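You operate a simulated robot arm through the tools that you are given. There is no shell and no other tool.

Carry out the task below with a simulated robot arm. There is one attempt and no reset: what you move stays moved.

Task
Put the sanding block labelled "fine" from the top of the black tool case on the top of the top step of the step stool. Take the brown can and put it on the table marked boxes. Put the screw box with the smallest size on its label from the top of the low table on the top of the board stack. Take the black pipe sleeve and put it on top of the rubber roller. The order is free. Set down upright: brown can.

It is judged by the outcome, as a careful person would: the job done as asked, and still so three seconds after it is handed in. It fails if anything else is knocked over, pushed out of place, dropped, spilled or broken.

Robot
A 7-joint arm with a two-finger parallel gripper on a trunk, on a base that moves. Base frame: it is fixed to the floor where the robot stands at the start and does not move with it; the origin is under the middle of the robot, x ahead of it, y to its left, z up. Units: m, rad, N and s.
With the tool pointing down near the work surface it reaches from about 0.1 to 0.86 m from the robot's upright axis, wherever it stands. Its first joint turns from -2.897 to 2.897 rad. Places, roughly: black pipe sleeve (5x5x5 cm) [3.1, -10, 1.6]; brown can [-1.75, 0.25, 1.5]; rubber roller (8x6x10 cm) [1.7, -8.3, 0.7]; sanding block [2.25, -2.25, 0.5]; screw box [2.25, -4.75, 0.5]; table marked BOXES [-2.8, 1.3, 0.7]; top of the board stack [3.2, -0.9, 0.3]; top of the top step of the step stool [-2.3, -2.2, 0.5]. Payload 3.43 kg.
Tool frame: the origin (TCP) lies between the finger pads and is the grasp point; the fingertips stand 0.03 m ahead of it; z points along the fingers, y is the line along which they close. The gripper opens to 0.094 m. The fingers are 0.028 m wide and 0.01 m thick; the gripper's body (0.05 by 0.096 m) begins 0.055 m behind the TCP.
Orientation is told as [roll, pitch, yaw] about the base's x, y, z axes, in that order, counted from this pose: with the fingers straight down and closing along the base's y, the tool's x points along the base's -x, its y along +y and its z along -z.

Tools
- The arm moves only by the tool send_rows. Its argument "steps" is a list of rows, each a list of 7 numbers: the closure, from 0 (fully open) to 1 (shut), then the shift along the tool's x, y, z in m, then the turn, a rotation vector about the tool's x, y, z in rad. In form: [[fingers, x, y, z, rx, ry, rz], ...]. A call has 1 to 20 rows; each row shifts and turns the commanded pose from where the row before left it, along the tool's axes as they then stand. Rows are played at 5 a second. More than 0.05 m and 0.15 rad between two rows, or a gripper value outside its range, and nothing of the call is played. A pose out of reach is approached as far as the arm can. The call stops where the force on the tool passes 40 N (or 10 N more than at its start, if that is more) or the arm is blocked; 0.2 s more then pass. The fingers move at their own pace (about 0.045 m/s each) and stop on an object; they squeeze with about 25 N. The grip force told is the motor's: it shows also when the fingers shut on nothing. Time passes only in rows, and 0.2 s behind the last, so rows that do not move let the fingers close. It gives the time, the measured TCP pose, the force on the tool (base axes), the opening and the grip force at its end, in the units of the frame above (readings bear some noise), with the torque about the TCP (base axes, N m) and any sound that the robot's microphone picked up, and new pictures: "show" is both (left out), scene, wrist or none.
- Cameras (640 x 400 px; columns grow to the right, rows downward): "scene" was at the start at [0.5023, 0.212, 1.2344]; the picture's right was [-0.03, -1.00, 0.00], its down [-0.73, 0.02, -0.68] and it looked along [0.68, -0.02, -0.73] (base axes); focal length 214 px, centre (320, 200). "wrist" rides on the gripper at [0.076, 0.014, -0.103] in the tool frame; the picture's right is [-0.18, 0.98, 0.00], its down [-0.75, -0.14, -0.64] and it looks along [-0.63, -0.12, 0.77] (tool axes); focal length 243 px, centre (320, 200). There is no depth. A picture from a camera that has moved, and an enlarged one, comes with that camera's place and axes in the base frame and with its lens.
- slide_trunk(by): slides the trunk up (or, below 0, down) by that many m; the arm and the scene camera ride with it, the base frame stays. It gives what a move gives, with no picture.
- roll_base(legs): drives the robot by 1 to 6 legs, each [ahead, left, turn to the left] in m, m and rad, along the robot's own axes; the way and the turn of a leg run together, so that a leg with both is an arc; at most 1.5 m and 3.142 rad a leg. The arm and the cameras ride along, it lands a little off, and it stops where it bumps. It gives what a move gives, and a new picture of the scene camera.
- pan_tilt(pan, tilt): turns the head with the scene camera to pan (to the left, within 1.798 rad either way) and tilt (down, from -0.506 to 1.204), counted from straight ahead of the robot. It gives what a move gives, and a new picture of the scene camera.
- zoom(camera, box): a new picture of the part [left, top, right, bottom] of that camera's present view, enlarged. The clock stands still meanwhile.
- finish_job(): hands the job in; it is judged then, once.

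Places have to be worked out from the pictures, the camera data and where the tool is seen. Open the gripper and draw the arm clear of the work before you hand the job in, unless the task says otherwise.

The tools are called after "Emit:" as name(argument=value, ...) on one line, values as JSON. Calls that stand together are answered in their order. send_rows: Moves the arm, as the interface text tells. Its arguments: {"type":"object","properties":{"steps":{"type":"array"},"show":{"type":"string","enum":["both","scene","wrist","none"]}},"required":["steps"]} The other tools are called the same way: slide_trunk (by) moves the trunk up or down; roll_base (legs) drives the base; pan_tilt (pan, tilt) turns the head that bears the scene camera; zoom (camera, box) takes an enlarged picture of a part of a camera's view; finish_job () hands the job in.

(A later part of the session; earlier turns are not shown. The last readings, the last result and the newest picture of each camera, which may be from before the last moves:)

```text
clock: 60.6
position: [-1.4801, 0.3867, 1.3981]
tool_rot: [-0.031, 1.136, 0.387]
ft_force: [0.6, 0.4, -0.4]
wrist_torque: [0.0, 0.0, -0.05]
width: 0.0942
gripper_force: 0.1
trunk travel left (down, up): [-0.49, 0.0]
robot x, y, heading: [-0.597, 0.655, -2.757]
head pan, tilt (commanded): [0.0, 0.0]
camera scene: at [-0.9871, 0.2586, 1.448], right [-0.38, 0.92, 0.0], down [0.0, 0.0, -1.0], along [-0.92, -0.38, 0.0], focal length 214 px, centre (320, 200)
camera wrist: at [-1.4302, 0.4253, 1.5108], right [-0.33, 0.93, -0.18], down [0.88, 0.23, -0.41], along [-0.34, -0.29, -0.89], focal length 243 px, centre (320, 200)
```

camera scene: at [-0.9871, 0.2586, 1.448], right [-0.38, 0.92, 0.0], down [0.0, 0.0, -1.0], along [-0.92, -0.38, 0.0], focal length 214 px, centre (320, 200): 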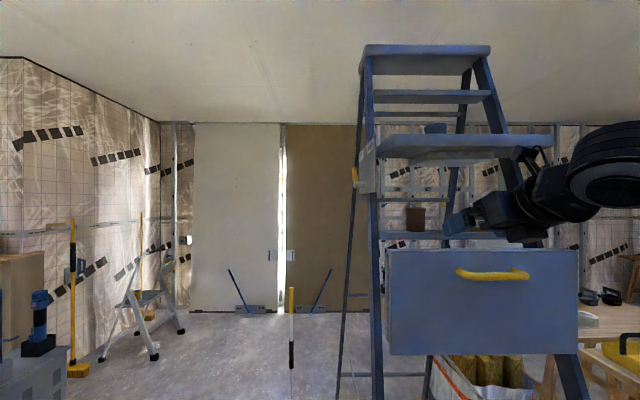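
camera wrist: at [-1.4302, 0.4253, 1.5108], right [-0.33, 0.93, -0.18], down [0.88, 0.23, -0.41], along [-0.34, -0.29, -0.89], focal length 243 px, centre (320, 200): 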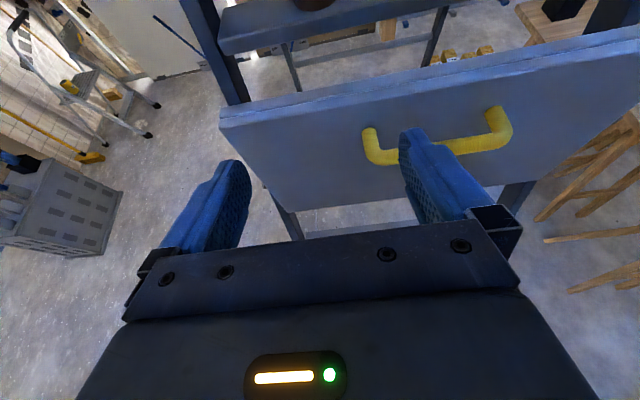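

The arm reaches 0.92 m ahead at z 1.398 without trouble, and the wrist stays above the panel. I draw back 0.1 m, drive ahead 0.27 m, then look.

Emit:
send_rows(steps=[[0, -0.0139, 0, -0.0299, 0, 0, 0], [0, -0.0139, 0, -0.0299, 0, 0, 0], [0, -0.0139, 0, -0.0299, 0, 0, 0]], show="none")

Emit:
roll_base(legs=[[0.26, 0, 0]])

Emit:
send_rows(steps=[[0, 0, 0, 0, 0, 0, 0]], show="both")

```text
clock: 61.4
position: [-1.3888, 0.4265, 1.3986]
tool_rot: [-0.032, 1.138, 0.387]
ft_force: [-0.4, 0.0, 0.5]
wrist_torque: [-0.02, 0.0, 0.01]
width: 0.0942
gripper_force: 0.0
trunk travel left (down, up): [-0.49, 0.0]
robot x, y, heading: [-0.5926, 0.6494, -2.746]
head pan, tilt (commanded): [0.0, 0.0]
```

```text
clock: 63.3
position: [-1.6307, 0.3285, 1.3985]
tool_rot: [-0.033, 1.138, 0.386]
ft_force: [-0.2, -0.5, 1.0]
wrist_torque: [0.01, -0.01, -0.03]
width: 0.0941
gripper_force: 0.0
trunk travel left (down, up): [-0.49, 0.0]
robot x, y, heading: [-0.8373, 0.5557, -2.75]
head pan, tilt (commanded): [0.0, 0.0]
camera scene: at [-1.2287, 0.1591, 1.4479], right [-0.38, 0.92, 0.0], down [0.0, 0.0, -1.0], along [-0.92, -0.38, 0.0], focal length 214 px, centre (320, 200)
```

scene: 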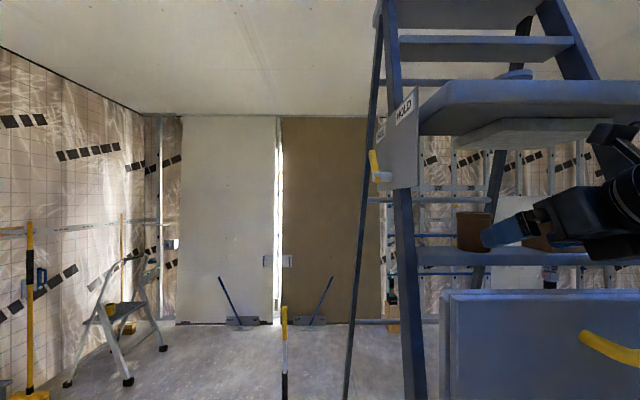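

```text
clock: 63.7
position: [-1.6313, 0.3286, 1.3994]
tool_rot: [-0.033, 1.137, 0.387]
ft_force: [-0.7, -0.5, -0.4]
wrist_torque: [0.03, -0.01, -0.01]
width: 0.094
gripper_force: 0.1
trunk travel left (down, up): [-0.49, 0.0]
robot x, y, heading: [-0.8363, 0.5536, -2.748]
head pan, tilt (commanded): [0.0, 0.0]
camera scene: at [-1.2289, 0.1591, 1.4479], right [-0.38, 0.92, 0.0], down [0.0, 0.0, -1.0], along [-0.92, -0.38, 0.0], focal length 214 px, centre (320, 200)
camera wrist: at [-1.5806, 0.3667, 1.5109], right [-0.33, 0.93, -0.18], down [0.88, 0.23, -0.41], along [-0.34, -0.29, -0.89], focal length 243 px, centre (320, 200)
```

scene: 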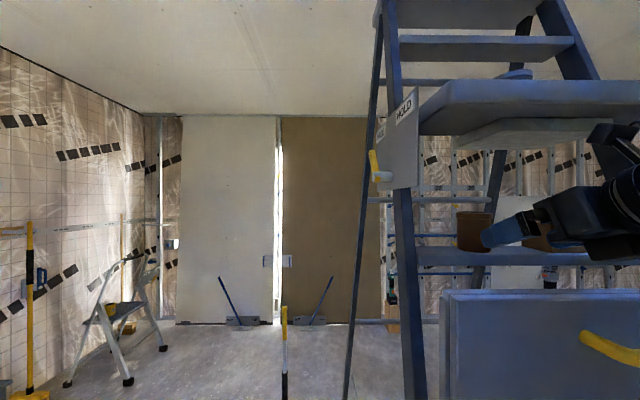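
wrist: 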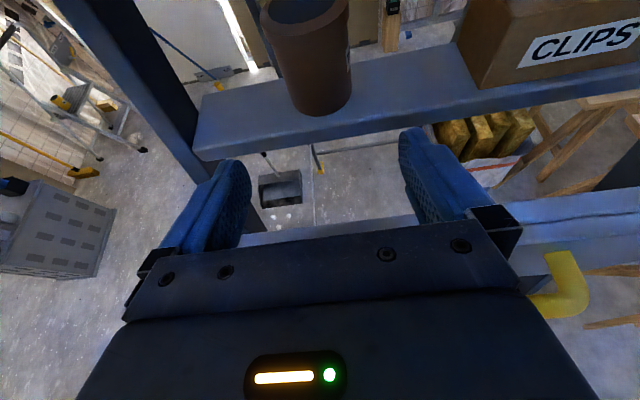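

The can's axis is at about (-1.750, 0.277), 0.13 m ahead of the TCP and centred between the fingers. I advance half the way and check.

Emit:
send_rows(steps=[[0, 0.01, 0, 0.0285, 0, 0, 0], [0, 0.01, 0, 0.0285, 0, 0, 0]], show="both")

```text
clock: 64.3
position: [-1.6852, 0.3033, 1.3925]
tool_rot: [-0.032, 1.137, 0.387]
ft_force: [0.0, -0.5, 0.5]
wrist_torque: [0.01, -0.02, 0.07]
width: 0.0943
gripper_force: 0.1
trunk travel left (down, up): [-0.49, 0.0]
robot x, y, heading: [-0.8383, 0.5511, -2.748]
head pan, tilt (commanded): [0.0, 0.0]
camera scene: at [-1.2287, 0.1594, 1.448], right [-0.38, 0.92, 0.0], down [0.0, 0.0, -1.0], along [-0.92, -0.38, 0.0], focal length 214 px, centre (320, 200)
camera wrist: at [-1.6344, 0.3433, 1.5053], right [-0.32, 0.93, -0.18], down [0.88, 0.23, -0.41], along [-0.34, -0.29, -0.89], focal length 243 px, centre (320, 200)
```

scene: 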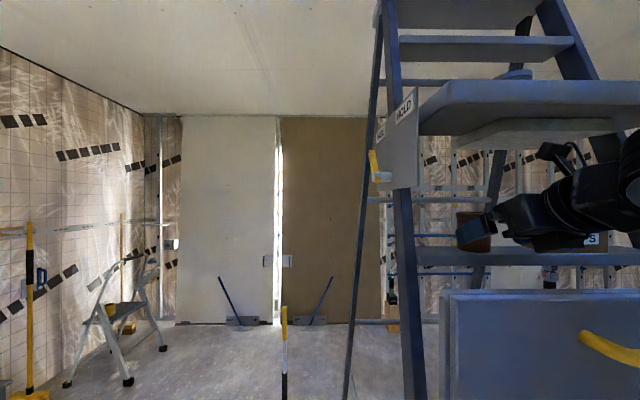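
wrist: 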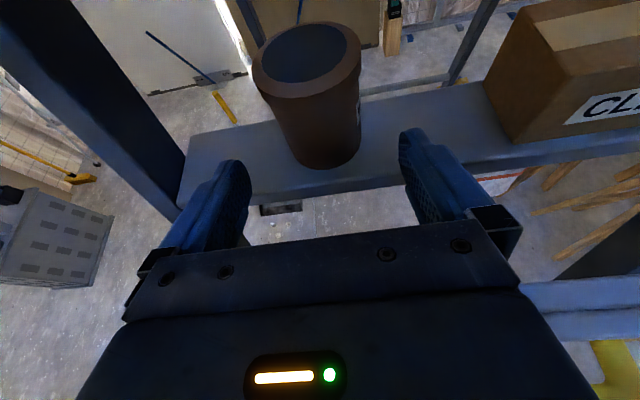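

The can is still centred; its top looks open or dark, so I must keep it upright. The camera housing is near the tray underside, so I reduce the tilt to about 13 degrees and then advance 0.06 m.

Emit:
send_rows(steps=[[0, 0, 0, 0, 0, 0.1, 0], [0, 0, 0, 0, 0, 0.1, 0], [0, 0.003, 0, 0.03, 0, 0, 0], [0, 0.003, 0, 0.03, 0, 0, 0]], show="both")

```text
clock: 65.3
position: [-1.7409, 0.2795, 1.3829]
tool_rot: [-0.06, 1.338, 0.359]
ft_force: [0.2, 0.0, 0.6]
wrist_torque: [-0.01, -0.02, 0.04]
width: 0.0944
gripper_force: 0.2
trunk travel left (down, up): [-0.49, 0.0]
robot x, y, heading: [-0.8372, 0.5539, -2.753]
head pan, tilt (commanded): [0.0, 0.0]
camera scene: at [-1.2287, 0.1594, 1.448], right [-0.38, 0.92, 0.0], down [0.0, 0.0, -1.0], along [-0.92, -0.38, 0.0], focal length 214 px, centre (320, 200)
camera wrist: at [-1.6708, 0.3263, 1.4826], right [-0.36, 0.91, -0.19], down [0.79, 0.19, -0.58], along [-0.5, -0.36, -0.79], focal length 243 px, centre (320, 200)
```

scene: 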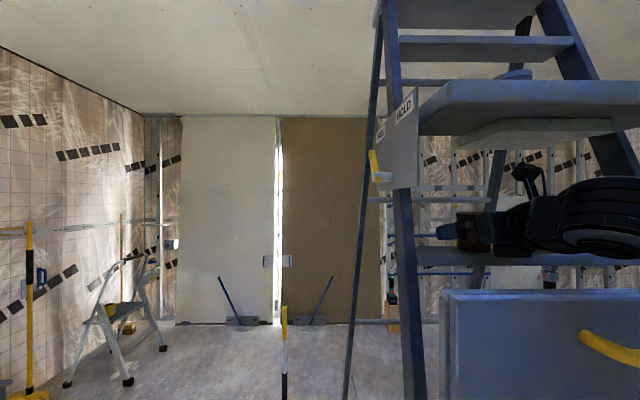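
wrist: 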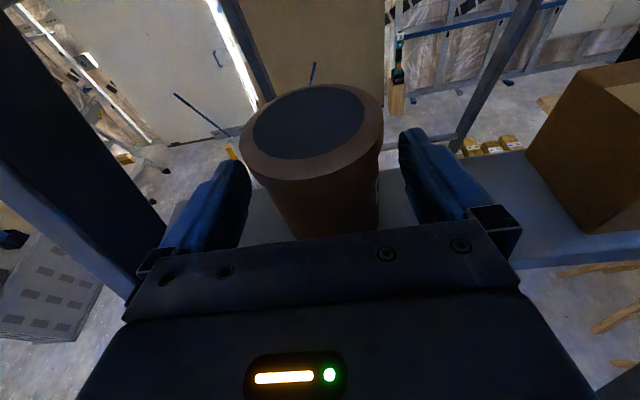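

The can is between the fingers, a few mm to the left of the middle. I shift 4 mm that way and close.

Emit:
send_rows(steps=[[0, 0, -0.004, 0, 0, 0, 0], [0.3, 0, 0, 0, 0, 0, 0], [1, 0, 0, 0, 0, 0, 0], [1, 0, 0, 0, 0, 0, 0], [1, 0, 0, 0, 0, 0, 0], [1, 0, 0, 0, 0, 0, 0]], show="wrist")

```text
clock: 66.7
position: [-1.7389, 0.2763, 1.385]
tool_rot: [-0.058, 1.338, 0.359]
ft_force: [-1.2, 0.2, 1.0]
wrist_torque: [-0.01, 0.0, 0.0]
width: 0.0622
gripper_force: 24.3
trunk travel left (down, up): [-0.49, 0.0]
robot x, y, heading: [-0.8372, 0.5555, -2.751]
head pan, tilt (commanded): [0.0, 0.0]
camera wrist: at [-1.6694, 0.3227, 1.4825], right [-0.36, 0.91, -0.19], down [0.79, 0.19, -0.58], along [-0.5, -0.36, -0.79], focal length 243 px, centre (320, 200)
```

wrist: 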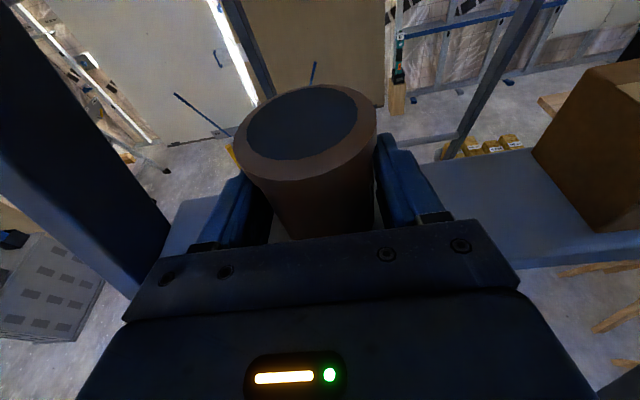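

The can is held (62 mm, 24 N). I lift it 2 cm and draw it back along the approach.

Emit:
send_rows(steps=[[1, 0.0097, 0, -0.0023, 0, 0, 0], [1, 0.0097, 0, -0.0023, 0, 0, 0], [1, -0.0058, 0, -0.0243, 0, 0, 0], [1, -0.0058, 0, -0.0243, 0, 0, 0], [1, -0.0058, 0, -0.0243, 0, 0, 0], [1, -0.0058, 0, -0.0243, 0, 0, 0]], show="both")

```text
clock: 68.1
position: [-1.6471, 0.3151, 1.4045]
tool_rot: [-0.056, 1.338, 0.36]
ft_force: [0.3, -0.2, -1.2]
wrist_torque: [0.04, 0.02, -0.01]
width: 0.0621
gripper_force: 24.5
trunk travel left (down, up): [-0.49, 0.0]
robot x, y, heading: [-0.8354, 0.5551, -2.754]
head pan, tilt (commanded): [0.0, 0.0]
camera scene: at [-1.229, 0.1588, 1.4478], right [-0.38, 0.92, 0.0], down [0.0, 0.0, -1.0], along [-0.92, -0.38, 0.0], focal length 214 px, centre (320, 200)
camera wrist: at [-1.5774, 0.3629, 1.5024], right [-0.36, 0.91, -0.19], down [0.79, 0.19, -0.58], along [-0.5, -0.36, -0.79], focal length 243 px, centre (320, 200)
```

scene: 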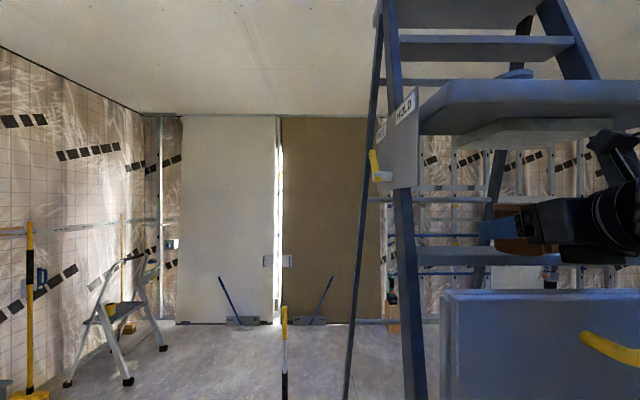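
wrist: 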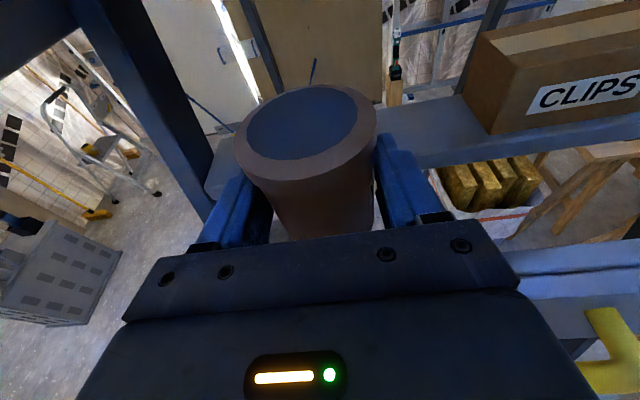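

The can came off cleanly, its base about 5 cm above the panel top. I drive straight back 0.5 m.

Emit:
roll_base(legs=[[-0.5, 0, 0]])

Emit:
pan_tilt(pan=-0.3, tilt=0.3)

```text
clock: 71.0
position: [-1.1851, 0.505, 1.4042]
tool_rot: [-0.061, 1.337, 0.359]
ft_force: [0.1, 0.3, -1.1]
wrist_torque: [-0.01, 0.0, 0.0]
width: 0.062
gripper_force: 25.1
trunk travel left (down, up): [-0.49, 0.0]
robot x, y, heading: [-0.3746, 0.7457, -2.747]
head pan, tilt (commanded): [0.0, 0.0]
camera scene: at [-0.7669, 0.3488, 1.4478], right [-0.38, 0.92, 0.0], down [0.0, 0.0, -1.0], along [-0.92, -0.38, 0.0], focal length 214 px, centre (320, 200)
```

scene: 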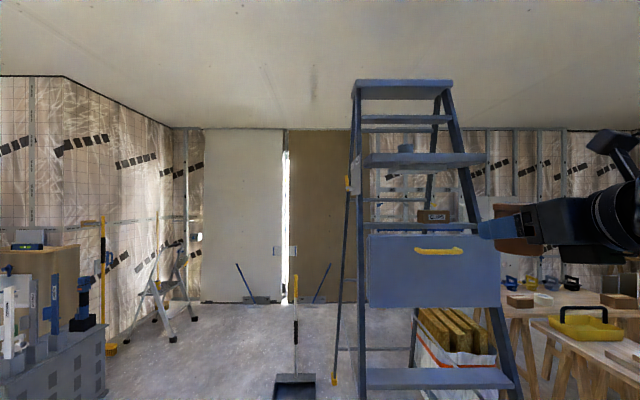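

```text
clock: 71.8
position: [-1.1848, 0.5058, 1.4057]
tool_rot: [-0.059, 1.337, 0.359]
ft_force: [0.5, -0.1, -2.7]
wrist_torque: [-0.01, 0.0, 0.02]
width: 0.0623
gripper_force: 25.2
trunk travel left (down, up): [-0.49, 0.0]
robot x, y, heading: [-0.3748, 0.7448, -2.749]
head pan, tilt (commanded): [-0.3, 0.3]
camera scene: at [-0.7766, 0.3746, 1.4202], right [-0.09, 1.0, 0.0], down [0.29, 0.03, -0.96], along [-0.95, -0.09, -0.3], focal length 214 px, centre (320, 200)
```

scene: 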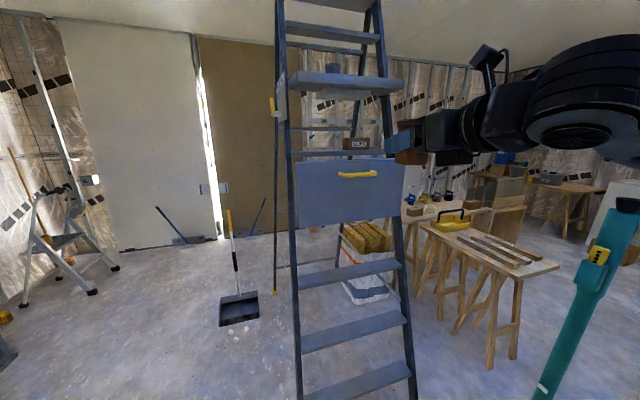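

The table with coloured boxes behind a nearer table seems to be at about (-2.84, 1.26). I zoom to read markings and understand the layout.

Emit:
zoom(camera="scene", box=[330, 130, 590, 300])

Emit:
zoom(camera="wrist", box=[0, 0, 640, 400])

```text
2.35 times, centred on (460, 215) of scene
camera zoom: at [-0.7766, 0.3746, 1.4202], right [-0.09, 1.0, 0.0], down [0.29, 0.03, -0.96], along [-0.95, -0.09, -0.3], focal length 505 px, centre (-9, 165)
```

zoom: 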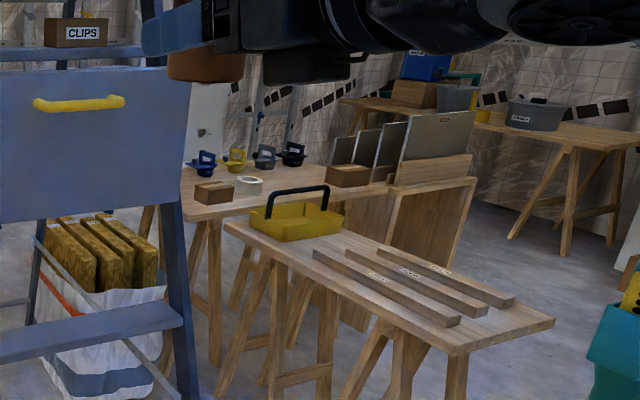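

```text
1.00 times, centred on (320, 200) of wrist (not enlarged: the box is as wide or as high as the picture)
camera zoom: at [-1.1159, 0.5521, 1.5024], right [-0.36, 0.91, -0.19], down [0.79, 0.19, -0.58], along [-0.5, -0.36, -0.79], focal length 243 px, centre (320, 200)
```

zoom: 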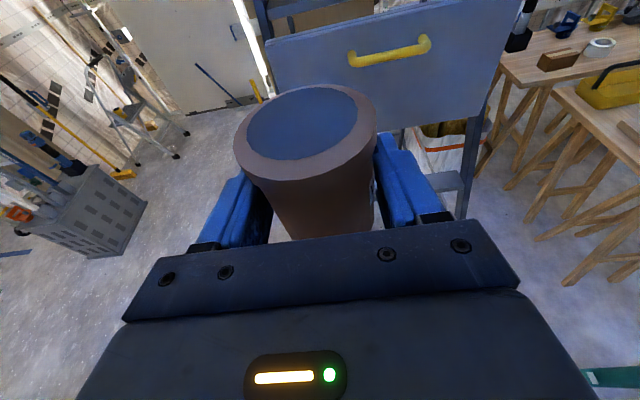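

The can is full of something dark near its rim, so I keep it level. The BOXES table can only be reached from behind the ladder; I first go back to the open floor south-east of the ladder, turn to face +y, and look.

Emit:
roll_base(legs=[[0.627, 1.195, 0], [0, 0, -1.963]])

Emit:
pan_tilt(pan=1.0, tilt=0.5)

Emit:
pan_tilt(pan=1.75, tilt=0.5)

```text
clock: 83.3
position: [-0.3922, 0.2426, 1.4035]
tool_rot: [-0.06, 1.337, -1.629]
ft_force: [-0.3, -0.2, -1.8]
wrist_torque: [-0.01, 0.03, -0.03]
width: 0.0621
gripper_force: 25.4
trunk travel left (down, up): [-0.49, 0.0]
robot x, y, heading: [-0.5029, -0.5916, 1.546]
head pan, tilt (commanded): [-0.3, 0.3]
camera scene: at [-0.6761, -0.0787, 1.4201], right [0.95, -0.32, 0.0], down [-0.09, -0.28, -0.96], along [0.31, 0.9, -0.3], focal length 214 px, centre (320, 200)
```

scene: 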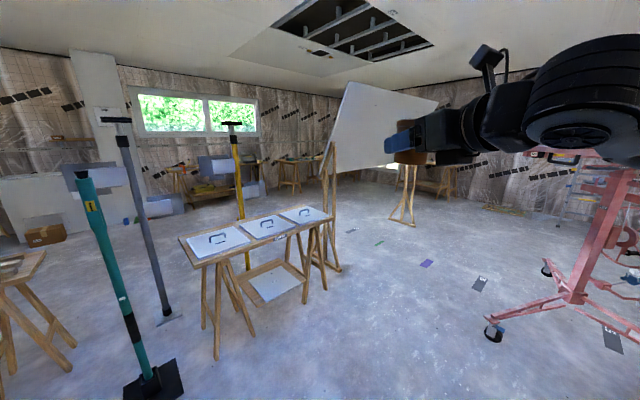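

```text
clock: 84.7
position: [-0.3921, 0.2419, 1.4038]
tool_rot: [-0.06, 1.339, -1.628]
ft_force: [0.3, -0.1, -2.0]
wrist_torque: [-0.02, 0.01, -0.01]
width: 0.0621
gripper_force: 24.5
trunk travel left (down, up): [-0.49, 0.0]
robot x, y, heading: [-0.5004, -0.5948, 1.545]
head pan, tilt (commanded): [1.0, 0.499]
camera scene: at [-0.7813, -0.116, 1.4017], right [0.56, 0.83, 0.0], down [0.4, -0.27, -0.88], along [-0.73, 0.49, -0.48], focal length 214 px, centre (320, 200)
```

scene: 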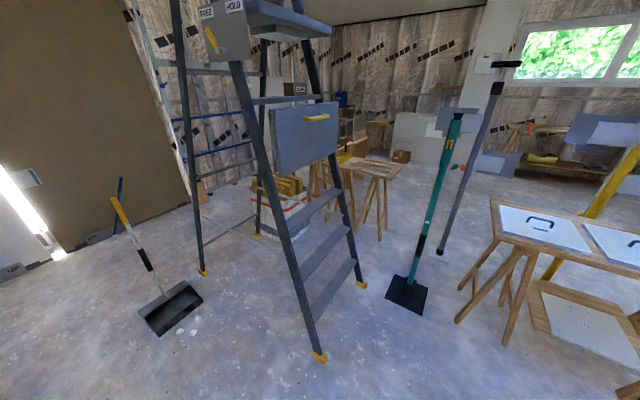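

```text
clock: 85.8
position: [-0.3914, 0.2419, 1.404]
tool_rot: [-0.06, 1.338, -1.63]
ft_force: [0.6, -0.1, -2.2]
wrist_torque: [0.0, 0.03, -0.01]
width: 0.062
gripper_force: 24.7
trunk travel left (down, up): [-0.49, 0.0]
robot x, y, heading: [-0.5046, -0.594, 1.542]
head pan, tilt (commanded): [1.751, 0.499]
camera scene: at [-0.796, -0.181, 1.4017], right [-0.15, 0.99, 0.0], down [0.47, 0.07, -0.88], along [-0.87, -0.13, -0.48], focal length 214 px, centre (320, 200)
```

scene: 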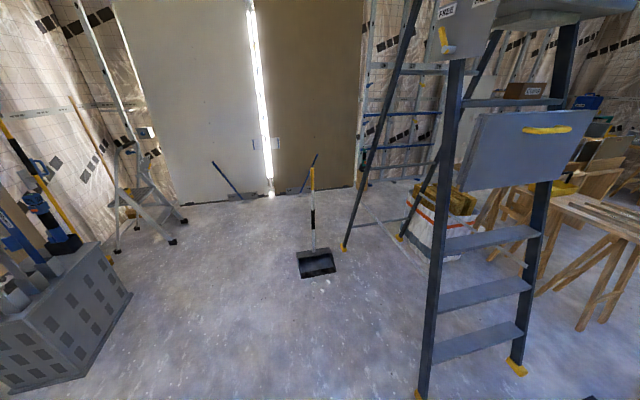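

In room-aligned terms (walls turned 0.39 rad), a 1.2 m wide corridor runs between crate and scoop/ladder, then one behind the ladder by the wall. I turn to heading 1.97 (parallel to the wall) and slide left towards the wall.

Emit:
roll_base(legs=[[0, 0, 0.43], [-0.05, 1.05, 0]])

Emit:
pan_tilt(pan=0.9, tilt=0.5)

```text
clock: 92.5
position: [-1.6959, -0.2495, 1.4038]
tool_rot: [-0.059, 1.337, -1.193]
ft_force: [0.5, 0.7, -1.7]
wrist_torque: [0.02, 0.01, 0.03]
width: 0.0621
gripper_force: 25.4
trunk travel left (down, up): [-0.49, 0.0]
robot x, y, heading: [-1.4466, -1.0579, 1.982]
head pan, tilt (commanded): [1.751, 0.499]
camera scene: at [-1.8834, -0.8044, 1.4017], right [-0.56, 0.83, 0.0], down [0.4, 0.27, -0.88], along [-0.73, -0.49, -0.48], focal length 214 px, centre (320, 200)
```

scene: 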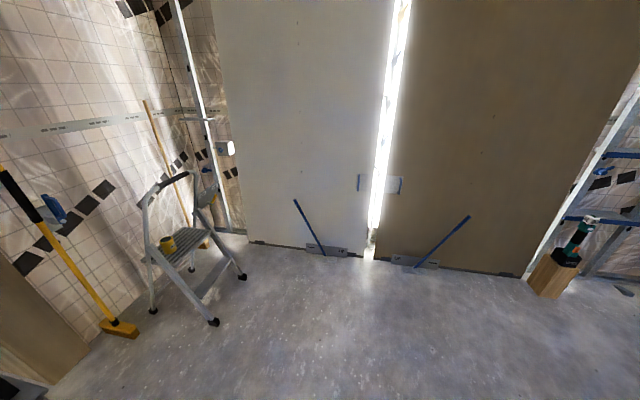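

```text
clock: 93.7
position: [-1.6959, -0.2493, 1.4037]
tool_rot: [-0.06, 1.337, -1.194]
ft_force: [0.0, -0.6, -1.7]
wrist_torque: [-0.01, -0.01, -0.02]
width: 0.0622
gripper_force: 25.2
trunk travel left (down, up): [-0.49, 0.0]
robot x, y, heading: [-1.4431, -1.0546, 1.979]
head pan, tilt (commanded): [0.901, 0.499]
camera scene: at [-1.8958, -0.7305, 1.4017], right [0.26, 0.97, 0.0], down [0.46, -0.12, -0.88], along [-0.85, 0.23, -0.48], focal length 214 px, centre (320, 200)
```

scene: 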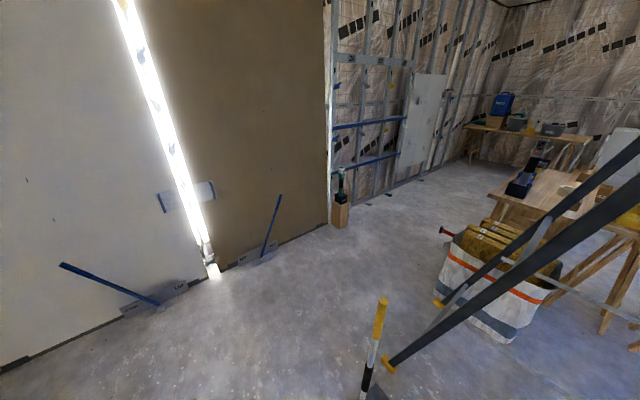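

The corridor behind the ladder is open, and the BOXES table shows to the right of it beyond the insulation bag. I slide left 1.05 m more, then go ahead 0.8 m.

Emit:
roll_base(legs=[[0, 1.06, 0], [0.8, 0, 0]])

Emit:
pan_tilt(pan=-0.3, tilt=0.6)

```text
clock: 103.0
position: [-2.9541, 0.089, 1.4037]
tool_rot: [-0.059, 1.337, -1.213]
ft_force: [-0.3, 0.4, -0.7]
wrist_torque: [-0.03, 0.03, 0.0]
width: 0.0621
gripper_force: 25.0
trunk travel left (down, up): [-0.49, 0.0]
robot x, y, heading: [-2.7163, -0.7194, 1.96]
head pan, tilt (commanded): [0.901, 0.499]
camera scene: at [-3.1636, -0.3883, 1.4017], right [0.28, 0.96, 0.0], down [0.46, -0.13, -0.88], along [-0.84, 0.24, -0.48], focal length 214 px, centre (320, 200)
```

scene: 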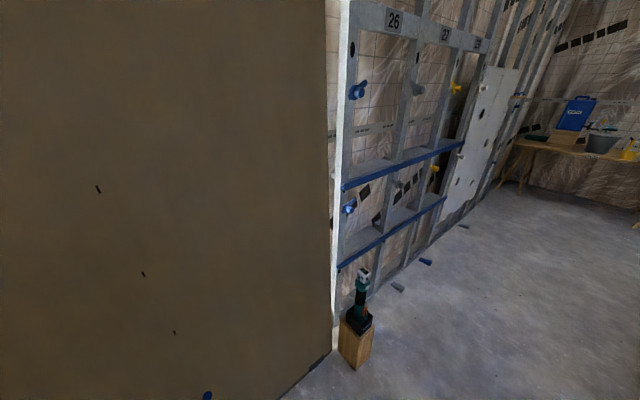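

```text
clock: 104.4
position: [-2.9543, 0.0888, 1.4045]
tool_rot: [-0.06, 1.334, -1.214]
ft_force: [1.1, -0.4, -2.3]
wrist_torque: [-0.04, -0.02, -0.01]
width: 0.062
gripper_force: 25.2
trunk travel left (down, up): [-0.49, 0.0]
robot x, y, heading: [-2.7111, -0.7192, 1.96]
head pan, tilt (commanded): [-0.3, 0.6]
camera scene: at [-3.0843, -0.3253, 1.3926], right [1.0, 0.09, 0.0], down [0.05, -0.56, -0.83], along [-0.08, 0.82, -0.56], focal length 214 px, centre (320, 200)
```

scene: 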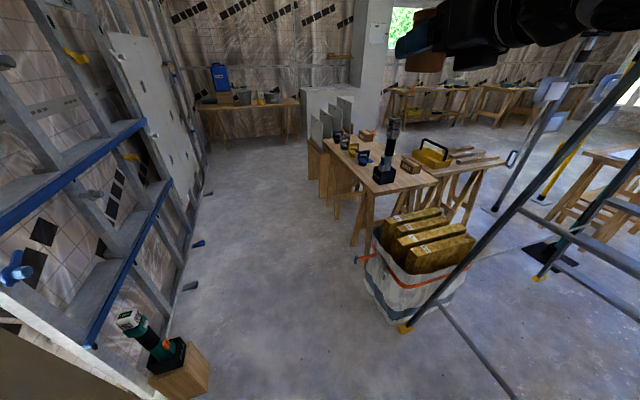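

Now I have a clear view of the table's end; I zoom in on it for markings and free space.

Emit:
zoom(camera="scene", box=[290, 80, 530, 240])

```text
2.50 times, centred on (410, 160) of scene
camera zoom: at [-3.0843, -0.3253, 1.3926], right [1.0, 0.09, 0.0], down [0.05, -0.56, -0.83], along [-0.08, 0.82, -0.56], focal length 536 px, centre (95, 300)
```

zoom: 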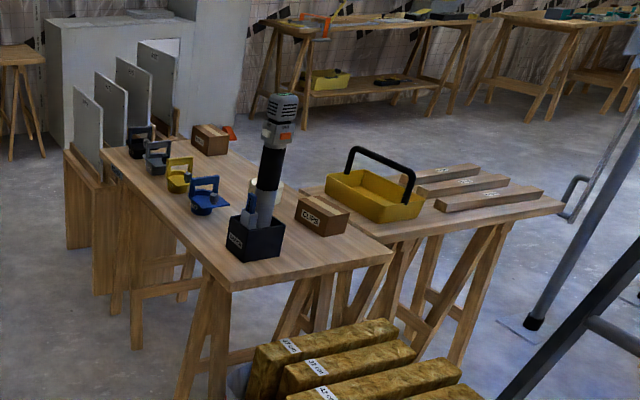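

This is the BOXES table by its place (corners about (-2.87, 0.73), (-2.43, 0.95), (-3.24, 1.69), (-2.74, 2.06)). I drive closer along the wall side for a better view of the free area.

Emit:
roll_base(legs=[[0.7, 0.14, 0]])

Emit:
pan_tilt(pan=-0.75, tilt=0.7)

Emit:
zoom(camera="scene", box=[120, 80, 560, 340])

```text
clock: 108.3
position: [-3.3513, 0.6762, 1.4051]
tool_rot: [-0.061, 1.336, -1.209]
ft_force: [-0.3, 0.1, -1.6]
wrist_torque: [-0.01, 0.04, -0.03]
width: 0.0619
gripper_force: 24.3
trunk travel left (down, up): [-0.49, 0.0]
robot x, y, heading: [-3.1128, -0.132, 1.958]
head pan, tilt (commanded): [-0.3, 0.6]
camera scene: at [-3.48, 0.261, 1.3927], right [1.0, 0.09, 0.0], down [0.05, -0.56, -0.83], along [-0.08, 0.82, -0.56], focal length 214 px, centre (320, 200)
```

scene: 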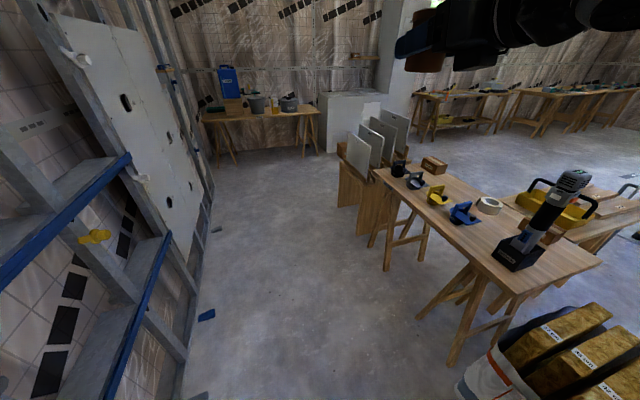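

```text
clock: 109.2
position: [-3.3506, 0.6758, 1.4032]
tool_rot: [-0.058, 1.336, -1.21]
ft_force: [0.7, 0.1, -2.3]
wrist_torque: [0.02, 0.0, -0.01]
width: 0.0619
gripper_force: 25.4
trunk travel left (down, up): [-0.49, 0.0]
robot x, y, heading: [-3.1099, -0.1376, 1.966]
head pan, tilt (commanded): [-0.75, 0.7]
camera scene: at [-3.4422, 0.2527, 1.384], right [0.94, -0.35, 0.0], down [-0.22, -0.6, -0.77], along [0.27, 0.72, -0.64], focal length 214 px, centre (320, 200)
```

scene: 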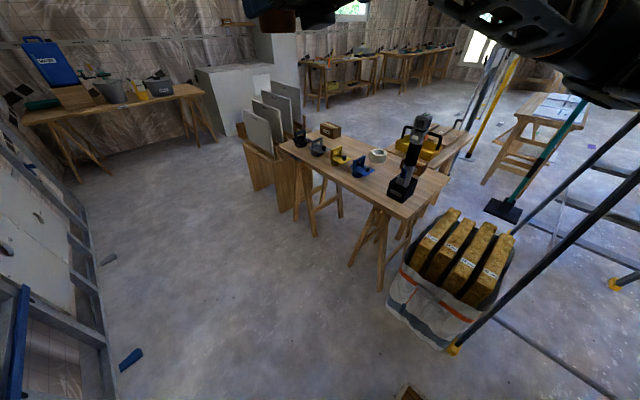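

```text
1.45 times, centred on (340, 210) of scene
camera zoom: at [-3.4422, 0.2527, 1.384], right [0.94, -0.35, 0.0], down [-0.22, -0.6, -0.77], along [0.27, 0.72, -0.64], focal length 312 px, centre (291, 186)
```

zoom: 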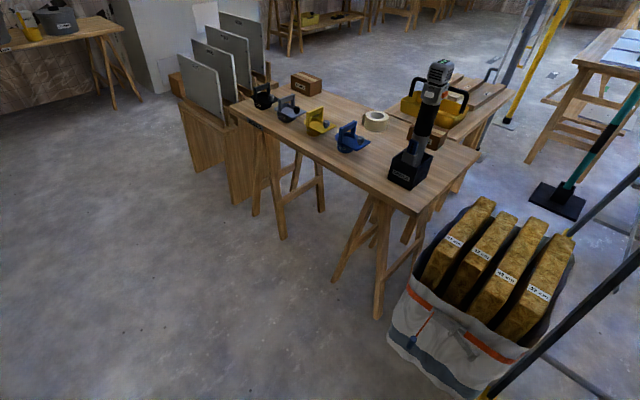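

The free spot I choose is the strip at the wall-side edge of the table, between the black tool and the blue clamp. I drive on 1.04 m along the wall and turn right to face the table, with the can still high.

Emit:
roll_base(legs=[[1.04, 0.16, 0], [0, 0, -1.56]])

Emit:
pan_tilt(pan=0.0, tilt=0.9)

Emit:
zoom(camera="wrist", box=[0, 0, 640, 400])

```text
clock: 118.4
position: [-2.852, 1.0161, 1.405]
tool_rot: [-0.059, 1.336, -2.771]
ft_force: [-0.1, 1.0, -3.1]
wrist_torque: [-0.07, 0.02, -0.01]
width: 0.062
gripper_force: 24.7
trunk travel left (down, up): [-0.49, 0.0]
robot x, y, heading: [-3.6596, 0.7691, 0.399]
head pan, tilt (commanded): [-0.75, 0.7]
camera scene: at [-3.2745, 1.1029, 1.384], right [-0.34, -0.94, 0.0], down [-0.61, 0.22, -0.76], along [0.72, -0.26, -0.64], focal length 214 px, centre (320, 200)
```

scene: 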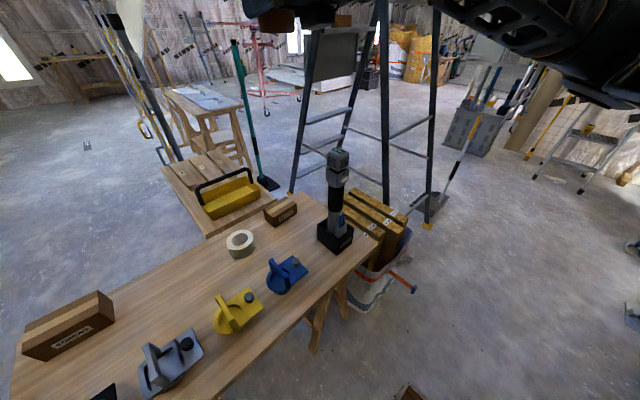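

```text
clock: 119.5
position: [-2.8523, 1.0169, 1.4048]
tool_rot: [-0.06, 1.338, -2.77]
ft_force: [-0.3, 0.2, -1.4]
wrist_torque: [-0.01, 0.0, 0.03]
width: 0.0618
gripper_force: 24.7
trunk travel left (down, up): [-0.49, 0.0]
robot x, y, heading: [-3.657, 0.7678, 0.401]
head pan, tilt (commanded): [0.0, 0.901]
camera scene: at [-3.2849, 1.1614, 1.3679], right [0.39, -0.92, 0.0], down [-0.72, -0.31, -0.62], along [0.57, 0.24, -0.78], focal length 214 px, centre (320, 200)
```

scene: 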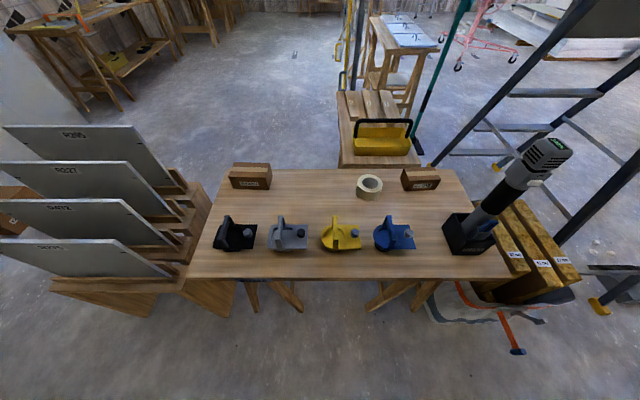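

```text
1.00 times, centred on (320, 200) of wrist (not enlarged: the box is as wide or as high as the picture)
camera zoom: at [-2.9191, 0.9685, 1.5024], right [0.37, -0.91, -0.19], down [-0.79, -0.2, -0.58], along [0.49, 0.37, -0.79], focal length 243 px, centre (320, 200)
```

zoom: 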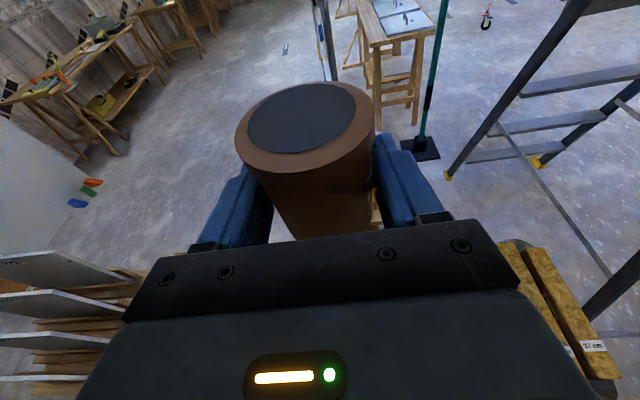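

From here I see the whole table: clamps in a row near the wall-side edge, boxes and tape at the far side, black tool at the right end. I zoom to measure the gap between blue clamp and tool, and the label.

Emit:
zoom(camera="scene", box=[370, 195, 530, 295])

Emit:
zoom(camera="scene", box=[190, 195, 430, 345])

```text
4.00 times, centred on (450, 245) of scene
camera zoom: at [-3.2849, 1.1614, 1.3679], right [0.39, -0.92, 0.0], down [-0.72, -0.31, -0.62], along [0.57, 0.24, -0.78], focal length 858 px, centre (-200, 20)
```

zoom: 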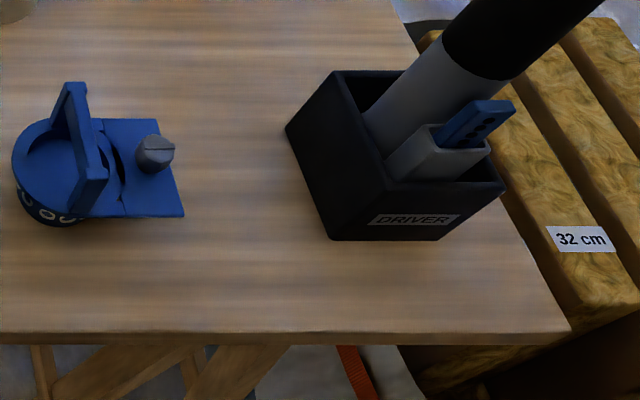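

```text
2.67 times, centred on (310, 270) of scene
camera zoom: at [-3.2849, 1.1614, 1.3679], right [0.39, -0.92, 0.0], down [-0.72, -0.31, -0.62], along [0.57, 0.24, -0.78], focal length 572 px, centre (347, 13)
```

zoom: 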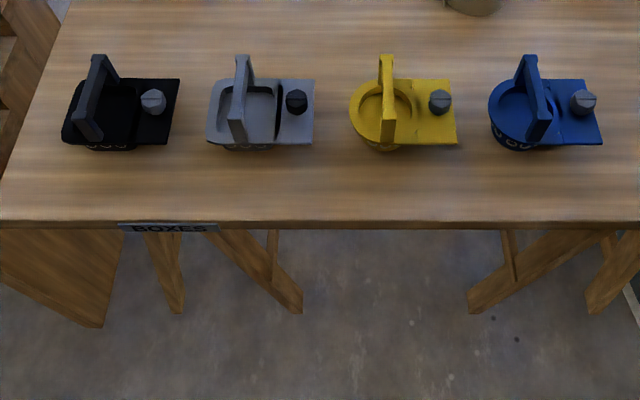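

The label under the table edge reads BOXES, and the gap between blue clamp and DRIVER box is about 0.11 m wide with a free strip in front. I shift the can right 0.063 and back 0.04, then lower the trunk.

Emit:
send_rows(steps=[[1, -0.0046, 0.0315, -0.0195, 0, 0, 0], [1, -0.0046, 0.0315, -0.0195, 0, 0, 0]], show="none")

Emit:
slide_trunk(by=-0.42)

Emit:
pan_tilt(pan=-0.4, tilt=0.6)

```text
clock: 120.1
position: [-2.8623, 0.9445, 1.404]
tool_rot: [-0.056, 1.335, -2.765]
ft_force: [-0.2, 0.7, -2.2]
wrist_torque: [-0.02, 0.02, -0.03]
width: 0.0615
gripper_force: 24.8
trunk travel left (down, up): [-0.49, 0.0]
robot x, y, heading: [-3.656, 0.7736, 0.402]
head pan, tilt (commanded): [0.0, 0.901]
```

```text
refused: -0.42 is not a number from -0.4 to 0.4
```

```text
clock: 121.0
position: [-2.8627, 0.9432, 1.4041]
tool_rot: [-0.058, 1.338, -2.769]
ft_force: [-0.3, 1.3, -1.9]
wrist_torque: [0.0, -0.02, -0.02]
width: 0.0618
gripper_force: 25.1
trunk travel left (down, up): [-0.49, 0.0]
robot x, y, heading: [-3.6593, 0.768, 0.407]
head pan, tilt (commanded): [-0.4, 0.6]
camera scene: at [-3.266, 1.1321, 1.3926], right [0.0, -1.0, 0.0], down [-0.57, 0.0, -0.82], along [0.82, 0.0, -0.57], focal length 214 px, centre (320, 200)
```

scene: 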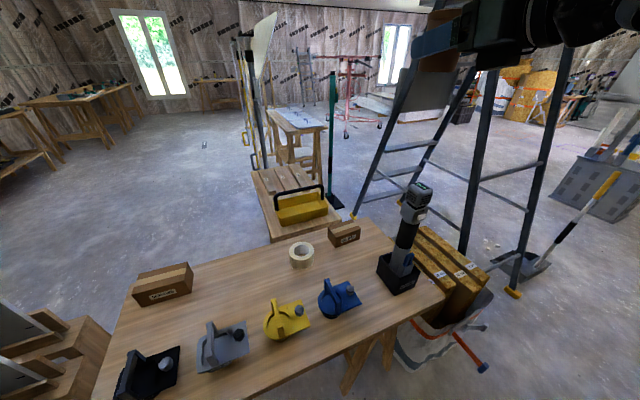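

The hand is over the gap in b, but still 5 cm too far in. I back the base 0.05 m, then lower the trunk 0.4 m.

Emit:
roll_base(legs=[[-0.048, 0, 0]])

Emit:
slide_trunk(by=-0.4)

Emit:
pan_tilt(pan=-0.5, tilt=0.5)

Emit:
zoom(camera="wrist", box=[0, 0, 640, 400])

```text
clock: 121.9
position: [-2.9057, 0.9235, 1.4046]
tool_rot: [-0.06, 1.336, -2.77]
ft_force: [0.2, 0.2, -2.0]
wrist_torque: [-0.03, -0.02, -0.01]
width: 0.0616
gripper_force: 25.0
trunk travel left (down, up): [-0.49, 0.0]
robot x, y, heading: [-3.7051, 0.747, 0.402]
head pan, tilt (commanded): [-0.4, 0.6]
camera scene: at [-3.3102, 1.113, 1.3925], right [0.0, -1.0, 0.0], down [-0.57, 0.0, -0.82], along [0.82, 0.0, -0.57], focal length 214 px, centre (320, 200)
```

scene: 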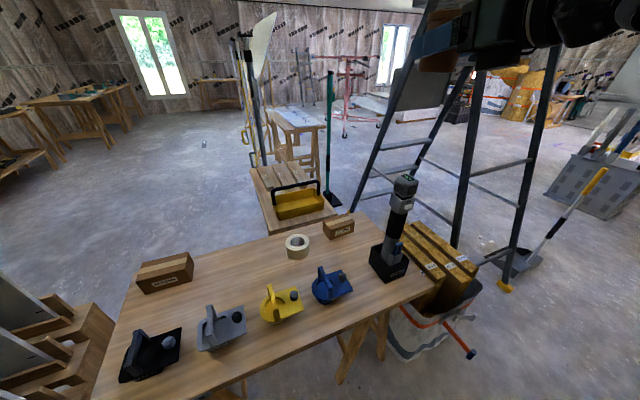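

```text
clock: 125.7
position: [-2.9065, 0.9228, 1.0044]
tool_rot: [-0.059, 1.337, -2.769]
ft_force: [0.5, 0.7, -1.9]
wrist_torque: [0.01, 0.03, 0.02]
width: 0.062
gripper_force: 24.8
trunk travel left (down, up): [-0.09, 0.4]
robot x, y, heading: [-3.7069, 0.7491, 0.404]
head pan, tilt (commanded): [-0.4, 0.6]
```

```text
clock: 126.4
position: [-2.907, 0.9241, 1.0034]
tool_rot: [-0.06, 1.337, -2.769]
ft_force: [0.5, -0.6, -2.0]
wrist_torque: [-0.01, 0.01, -0.01]
width: 0.0616
gripper_force: 24.6
trunk travel left (down, up): [-0.09, 0.4]
robot x, y, heading: [-3.7005, 0.7495, 0.402]
head pan, tilt (commanded): [-0.499, 0.499]
camera scene: at [-3.3084, 1.1039, 1.0017], right [-0.1, -1.0, 0.0], down [-0.48, 0.05, -0.88], along [0.87, -0.08, -0.48], focal length 214 px, centre (320, 200)
```

scene: 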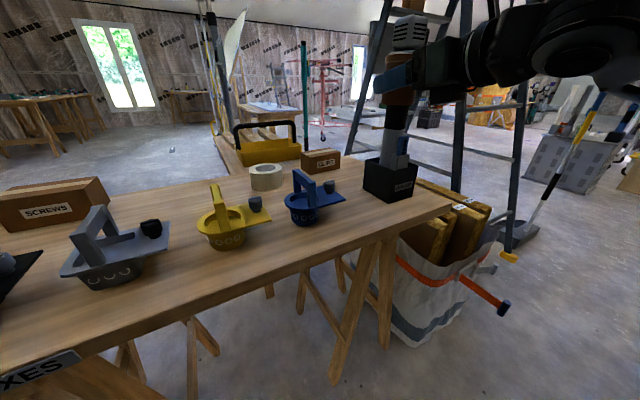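

```text
1.00 times, centred on (320, 200) of wrist (not enlarged: the box is as wide or as high as the picture)
camera zoom: at [-2.9739, 0.8748, 1.1021], right [0.37, -0.91, -0.19], down [-0.79, -0.2, -0.58], along [0.49, 0.37, -0.79], focal length 243 px, centre (320, 200)
```

zoom: 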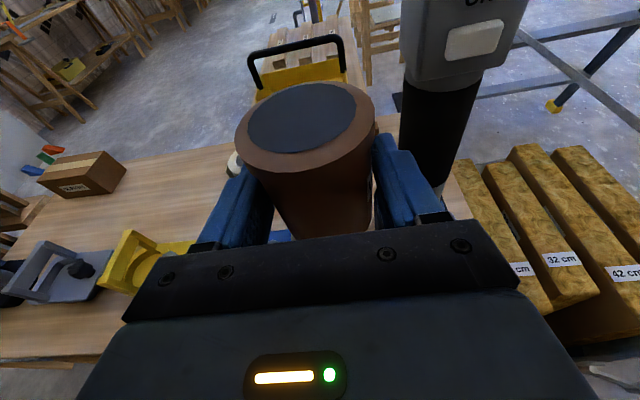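

The scene camera now looks across the table. I zoom in to compare the can with the clamp and DRIVER box.

Emit:
zoom(camera="scene", box=[270, 60, 470, 260])

```text
2.00 times, centred on (370, 160) of scene
camera zoom: at [-3.3084, 1.1039, 1.0017], right [-0.1, -1.0, 0.0], down [-0.48, 0.05, -0.88], along [0.87, -0.08, -0.48], focal length 429 px, centre (220, 280)
```

zoom: 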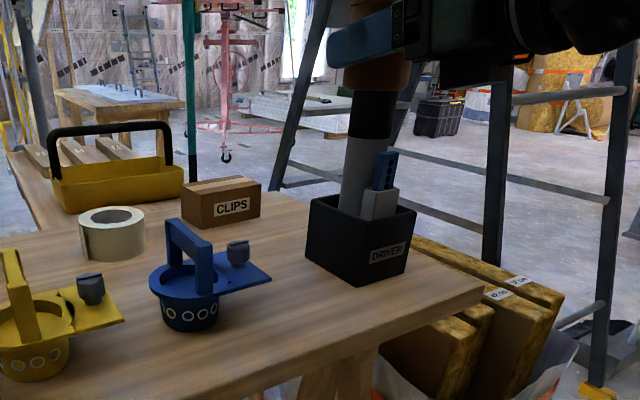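

With the table top at about 0.74, the gap at the edge runs from the DRIVER box to the clamp plate, centred at room coordinate b = 2.0. I shift the can 2.8 cm in and 2.3 cm left, lower the trunk the last 9 cm, and check.

Emit:
send_rows(steps=[[1, 0.0065, -0.023, 0.0272, 0, 0, 0]], show="none")

Emit:
slide_trunk(by=-0.09)

Emit:
send_rows(steps=[[1, -0.0292, 0, 0.0069, 0, 0, 0], [1, -0.0292, 0, 0.0069, 0, 0, 0]], show="both")

```text
clock: 126.8
position: [-2.8914, 0.9549, 1.0061]
tool_rot: [-0.058, 1.337, -2.771]
ft_force: [-0.7, -0.6, -1.9]
wrist_torque: [0.0, 0.02, 0.0]
width: 0.0622
gripper_force: 25.4
trunk travel left (down, up): [-0.09, 0.4]
robot x, y, heading: [-3.7028, 0.7496, 0.407]
head pan, tilt (commanded): [-0.499, 0.499]
```

```text
clock: 128.0
position: [-2.8903, 0.9562, 0.9156]
tool_rot: [-0.059, 1.337, -2.768]
ft_force: [-0.3, 0.0, -1.4]
wrist_torque: [0.01, 0.02, 0.0]
width: 0.0621
gripper_force: 24.9
trunk travel left (down, up): [0.0, 0.49]
robot x, y, heading: [-3.7029, 0.7515, 0.397]
head pan, tilt (commanded): [-0.499, 0.499]
```

```text
clock: 128.6
position: [-2.8925, 0.9565, 0.8546]
tool_rot: [-0.057, 1.338, -2.769]
ft_force: [0.2, 0.6, -1.7]
wrist_torque: [0.01, 0.01, -0.01]
width: 0.0616
gripper_force: 25.0
trunk travel left (down, up): [0.0, 0.49]
robot x, y, heading: [-3.7028, 0.7483, 0.406]
head pan, tilt (commanded): [-0.499, 0.499]
camera scene: at [-3.3084, 1.1039, 0.9118], right [-0.1, -1.0, 0.0], down [-0.48, 0.05, -0.88], along [0.87, -0.08, -0.48], focal length 214 px, centre (320, 200)
camera wrist: at [-2.9592, 0.9084, 0.9524], right [0.37, -0.91, -0.19], down [-0.79, -0.2, -0.58], along [0.49, 0.37, -0.79], focal length 243 px, centre (320, 200)
```

scene: 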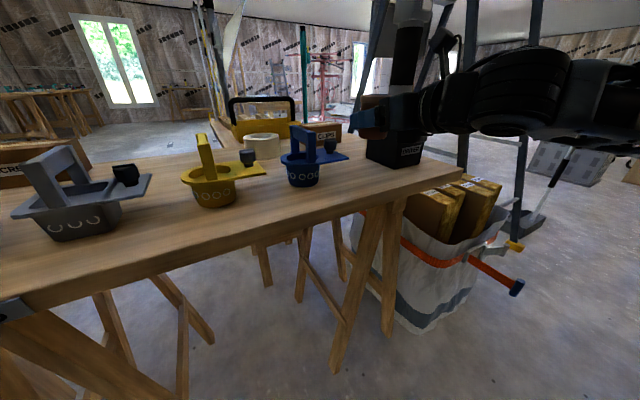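
wrist: 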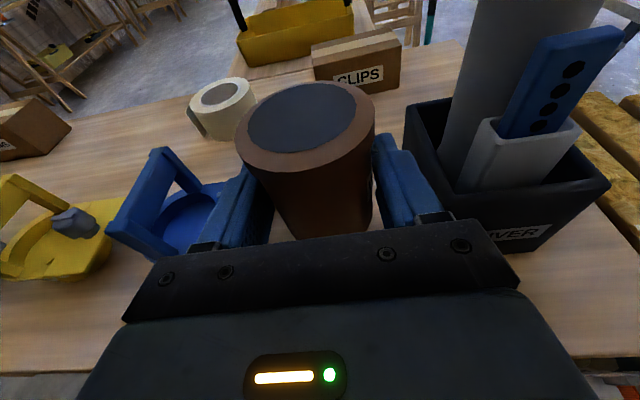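

The wrist view shows the can between blue clamp and DRIVER box. I zoom the scene view to check side clearances.

Emit:
zoom(camera="scene", box=[270, 80, 470, 220])

Emit:
zoom(camera="wrist", box=[100, 60, 540, 340])

```text
2.86 times, centred on (370, 150) of scene
camera zoom: at [-3.3084, 1.1039, 0.9118], right [-0.1, -1.0, 0.0], down [-0.48, 0.05, -0.88], along [0.87, -0.08, -0.48], focal length 613 px, centre (177, 343)
```

zoom: 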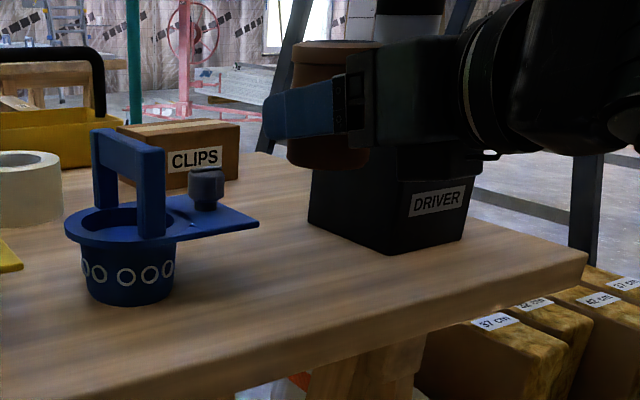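

```text
1.43 times, centred on (320, 200) of wrist
camera zoom: at [-2.9592, 0.9084, 0.9524], right [0.37, -0.91, -0.19], down [-0.79, -0.2, -0.58], along [0.49, 0.37, -0.79], focal length 347 px, centre (320, 200)
```

zoom: 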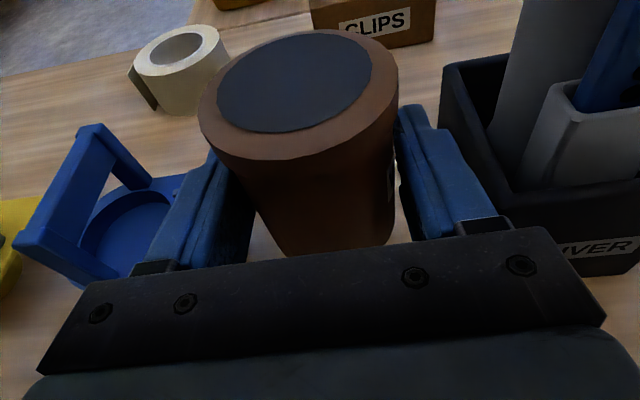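

Clearances are about 2 cm each side. I lower 5 cm, then in small steps watching the force.

Emit:
send_rows(steps=[[1, -0.0162, 0, 0.0039, 0, 0, 0], [1, -0.0162, 0, 0.0039, 0, 0, 0], [1, -0.0162, 0, 0.0039, 0, 0, 0]], show="none")

Emit:
zoom(camera="scene", box=[270, 80, 470, 220])

```text
clock: 129.4
position: [-2.8919, 0.9573, 0.8041]
tool_rot: [-0.056, 1.337, -2.768]
ft_force: [-0.6, -0.4, -1.4]
wrist_torque: [-0.02, -0.02, 0.01]
width: 0.0618
gripper_force: 24.3
trunk travel left (down, up): [0.0, 0.49]
robot x, y, heading: [-3.7035, 0.7546, 0.405]
head pan, tilt (commanded): [-0.499, 0.499]
```

```text
2.86 times, centred on (370, 150) of scene
camera zoom: at [-3.3084, 1.1039, 0.9117], right [-0.1, -1.0, 0.0], down [-0.48, 0.05, -0.88], along [0.87, -0.08, -0.48], focal length 613 px, centre (177, 343)
```

zoom: 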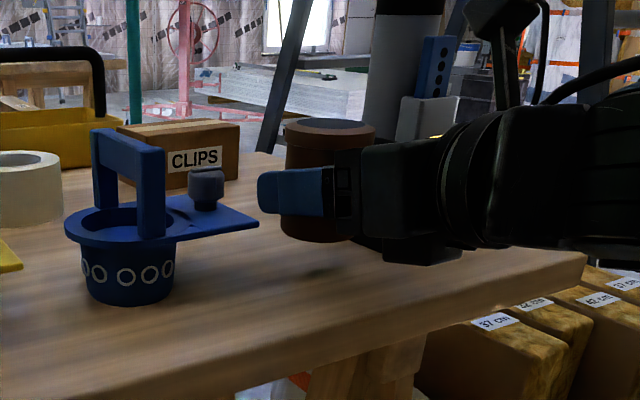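

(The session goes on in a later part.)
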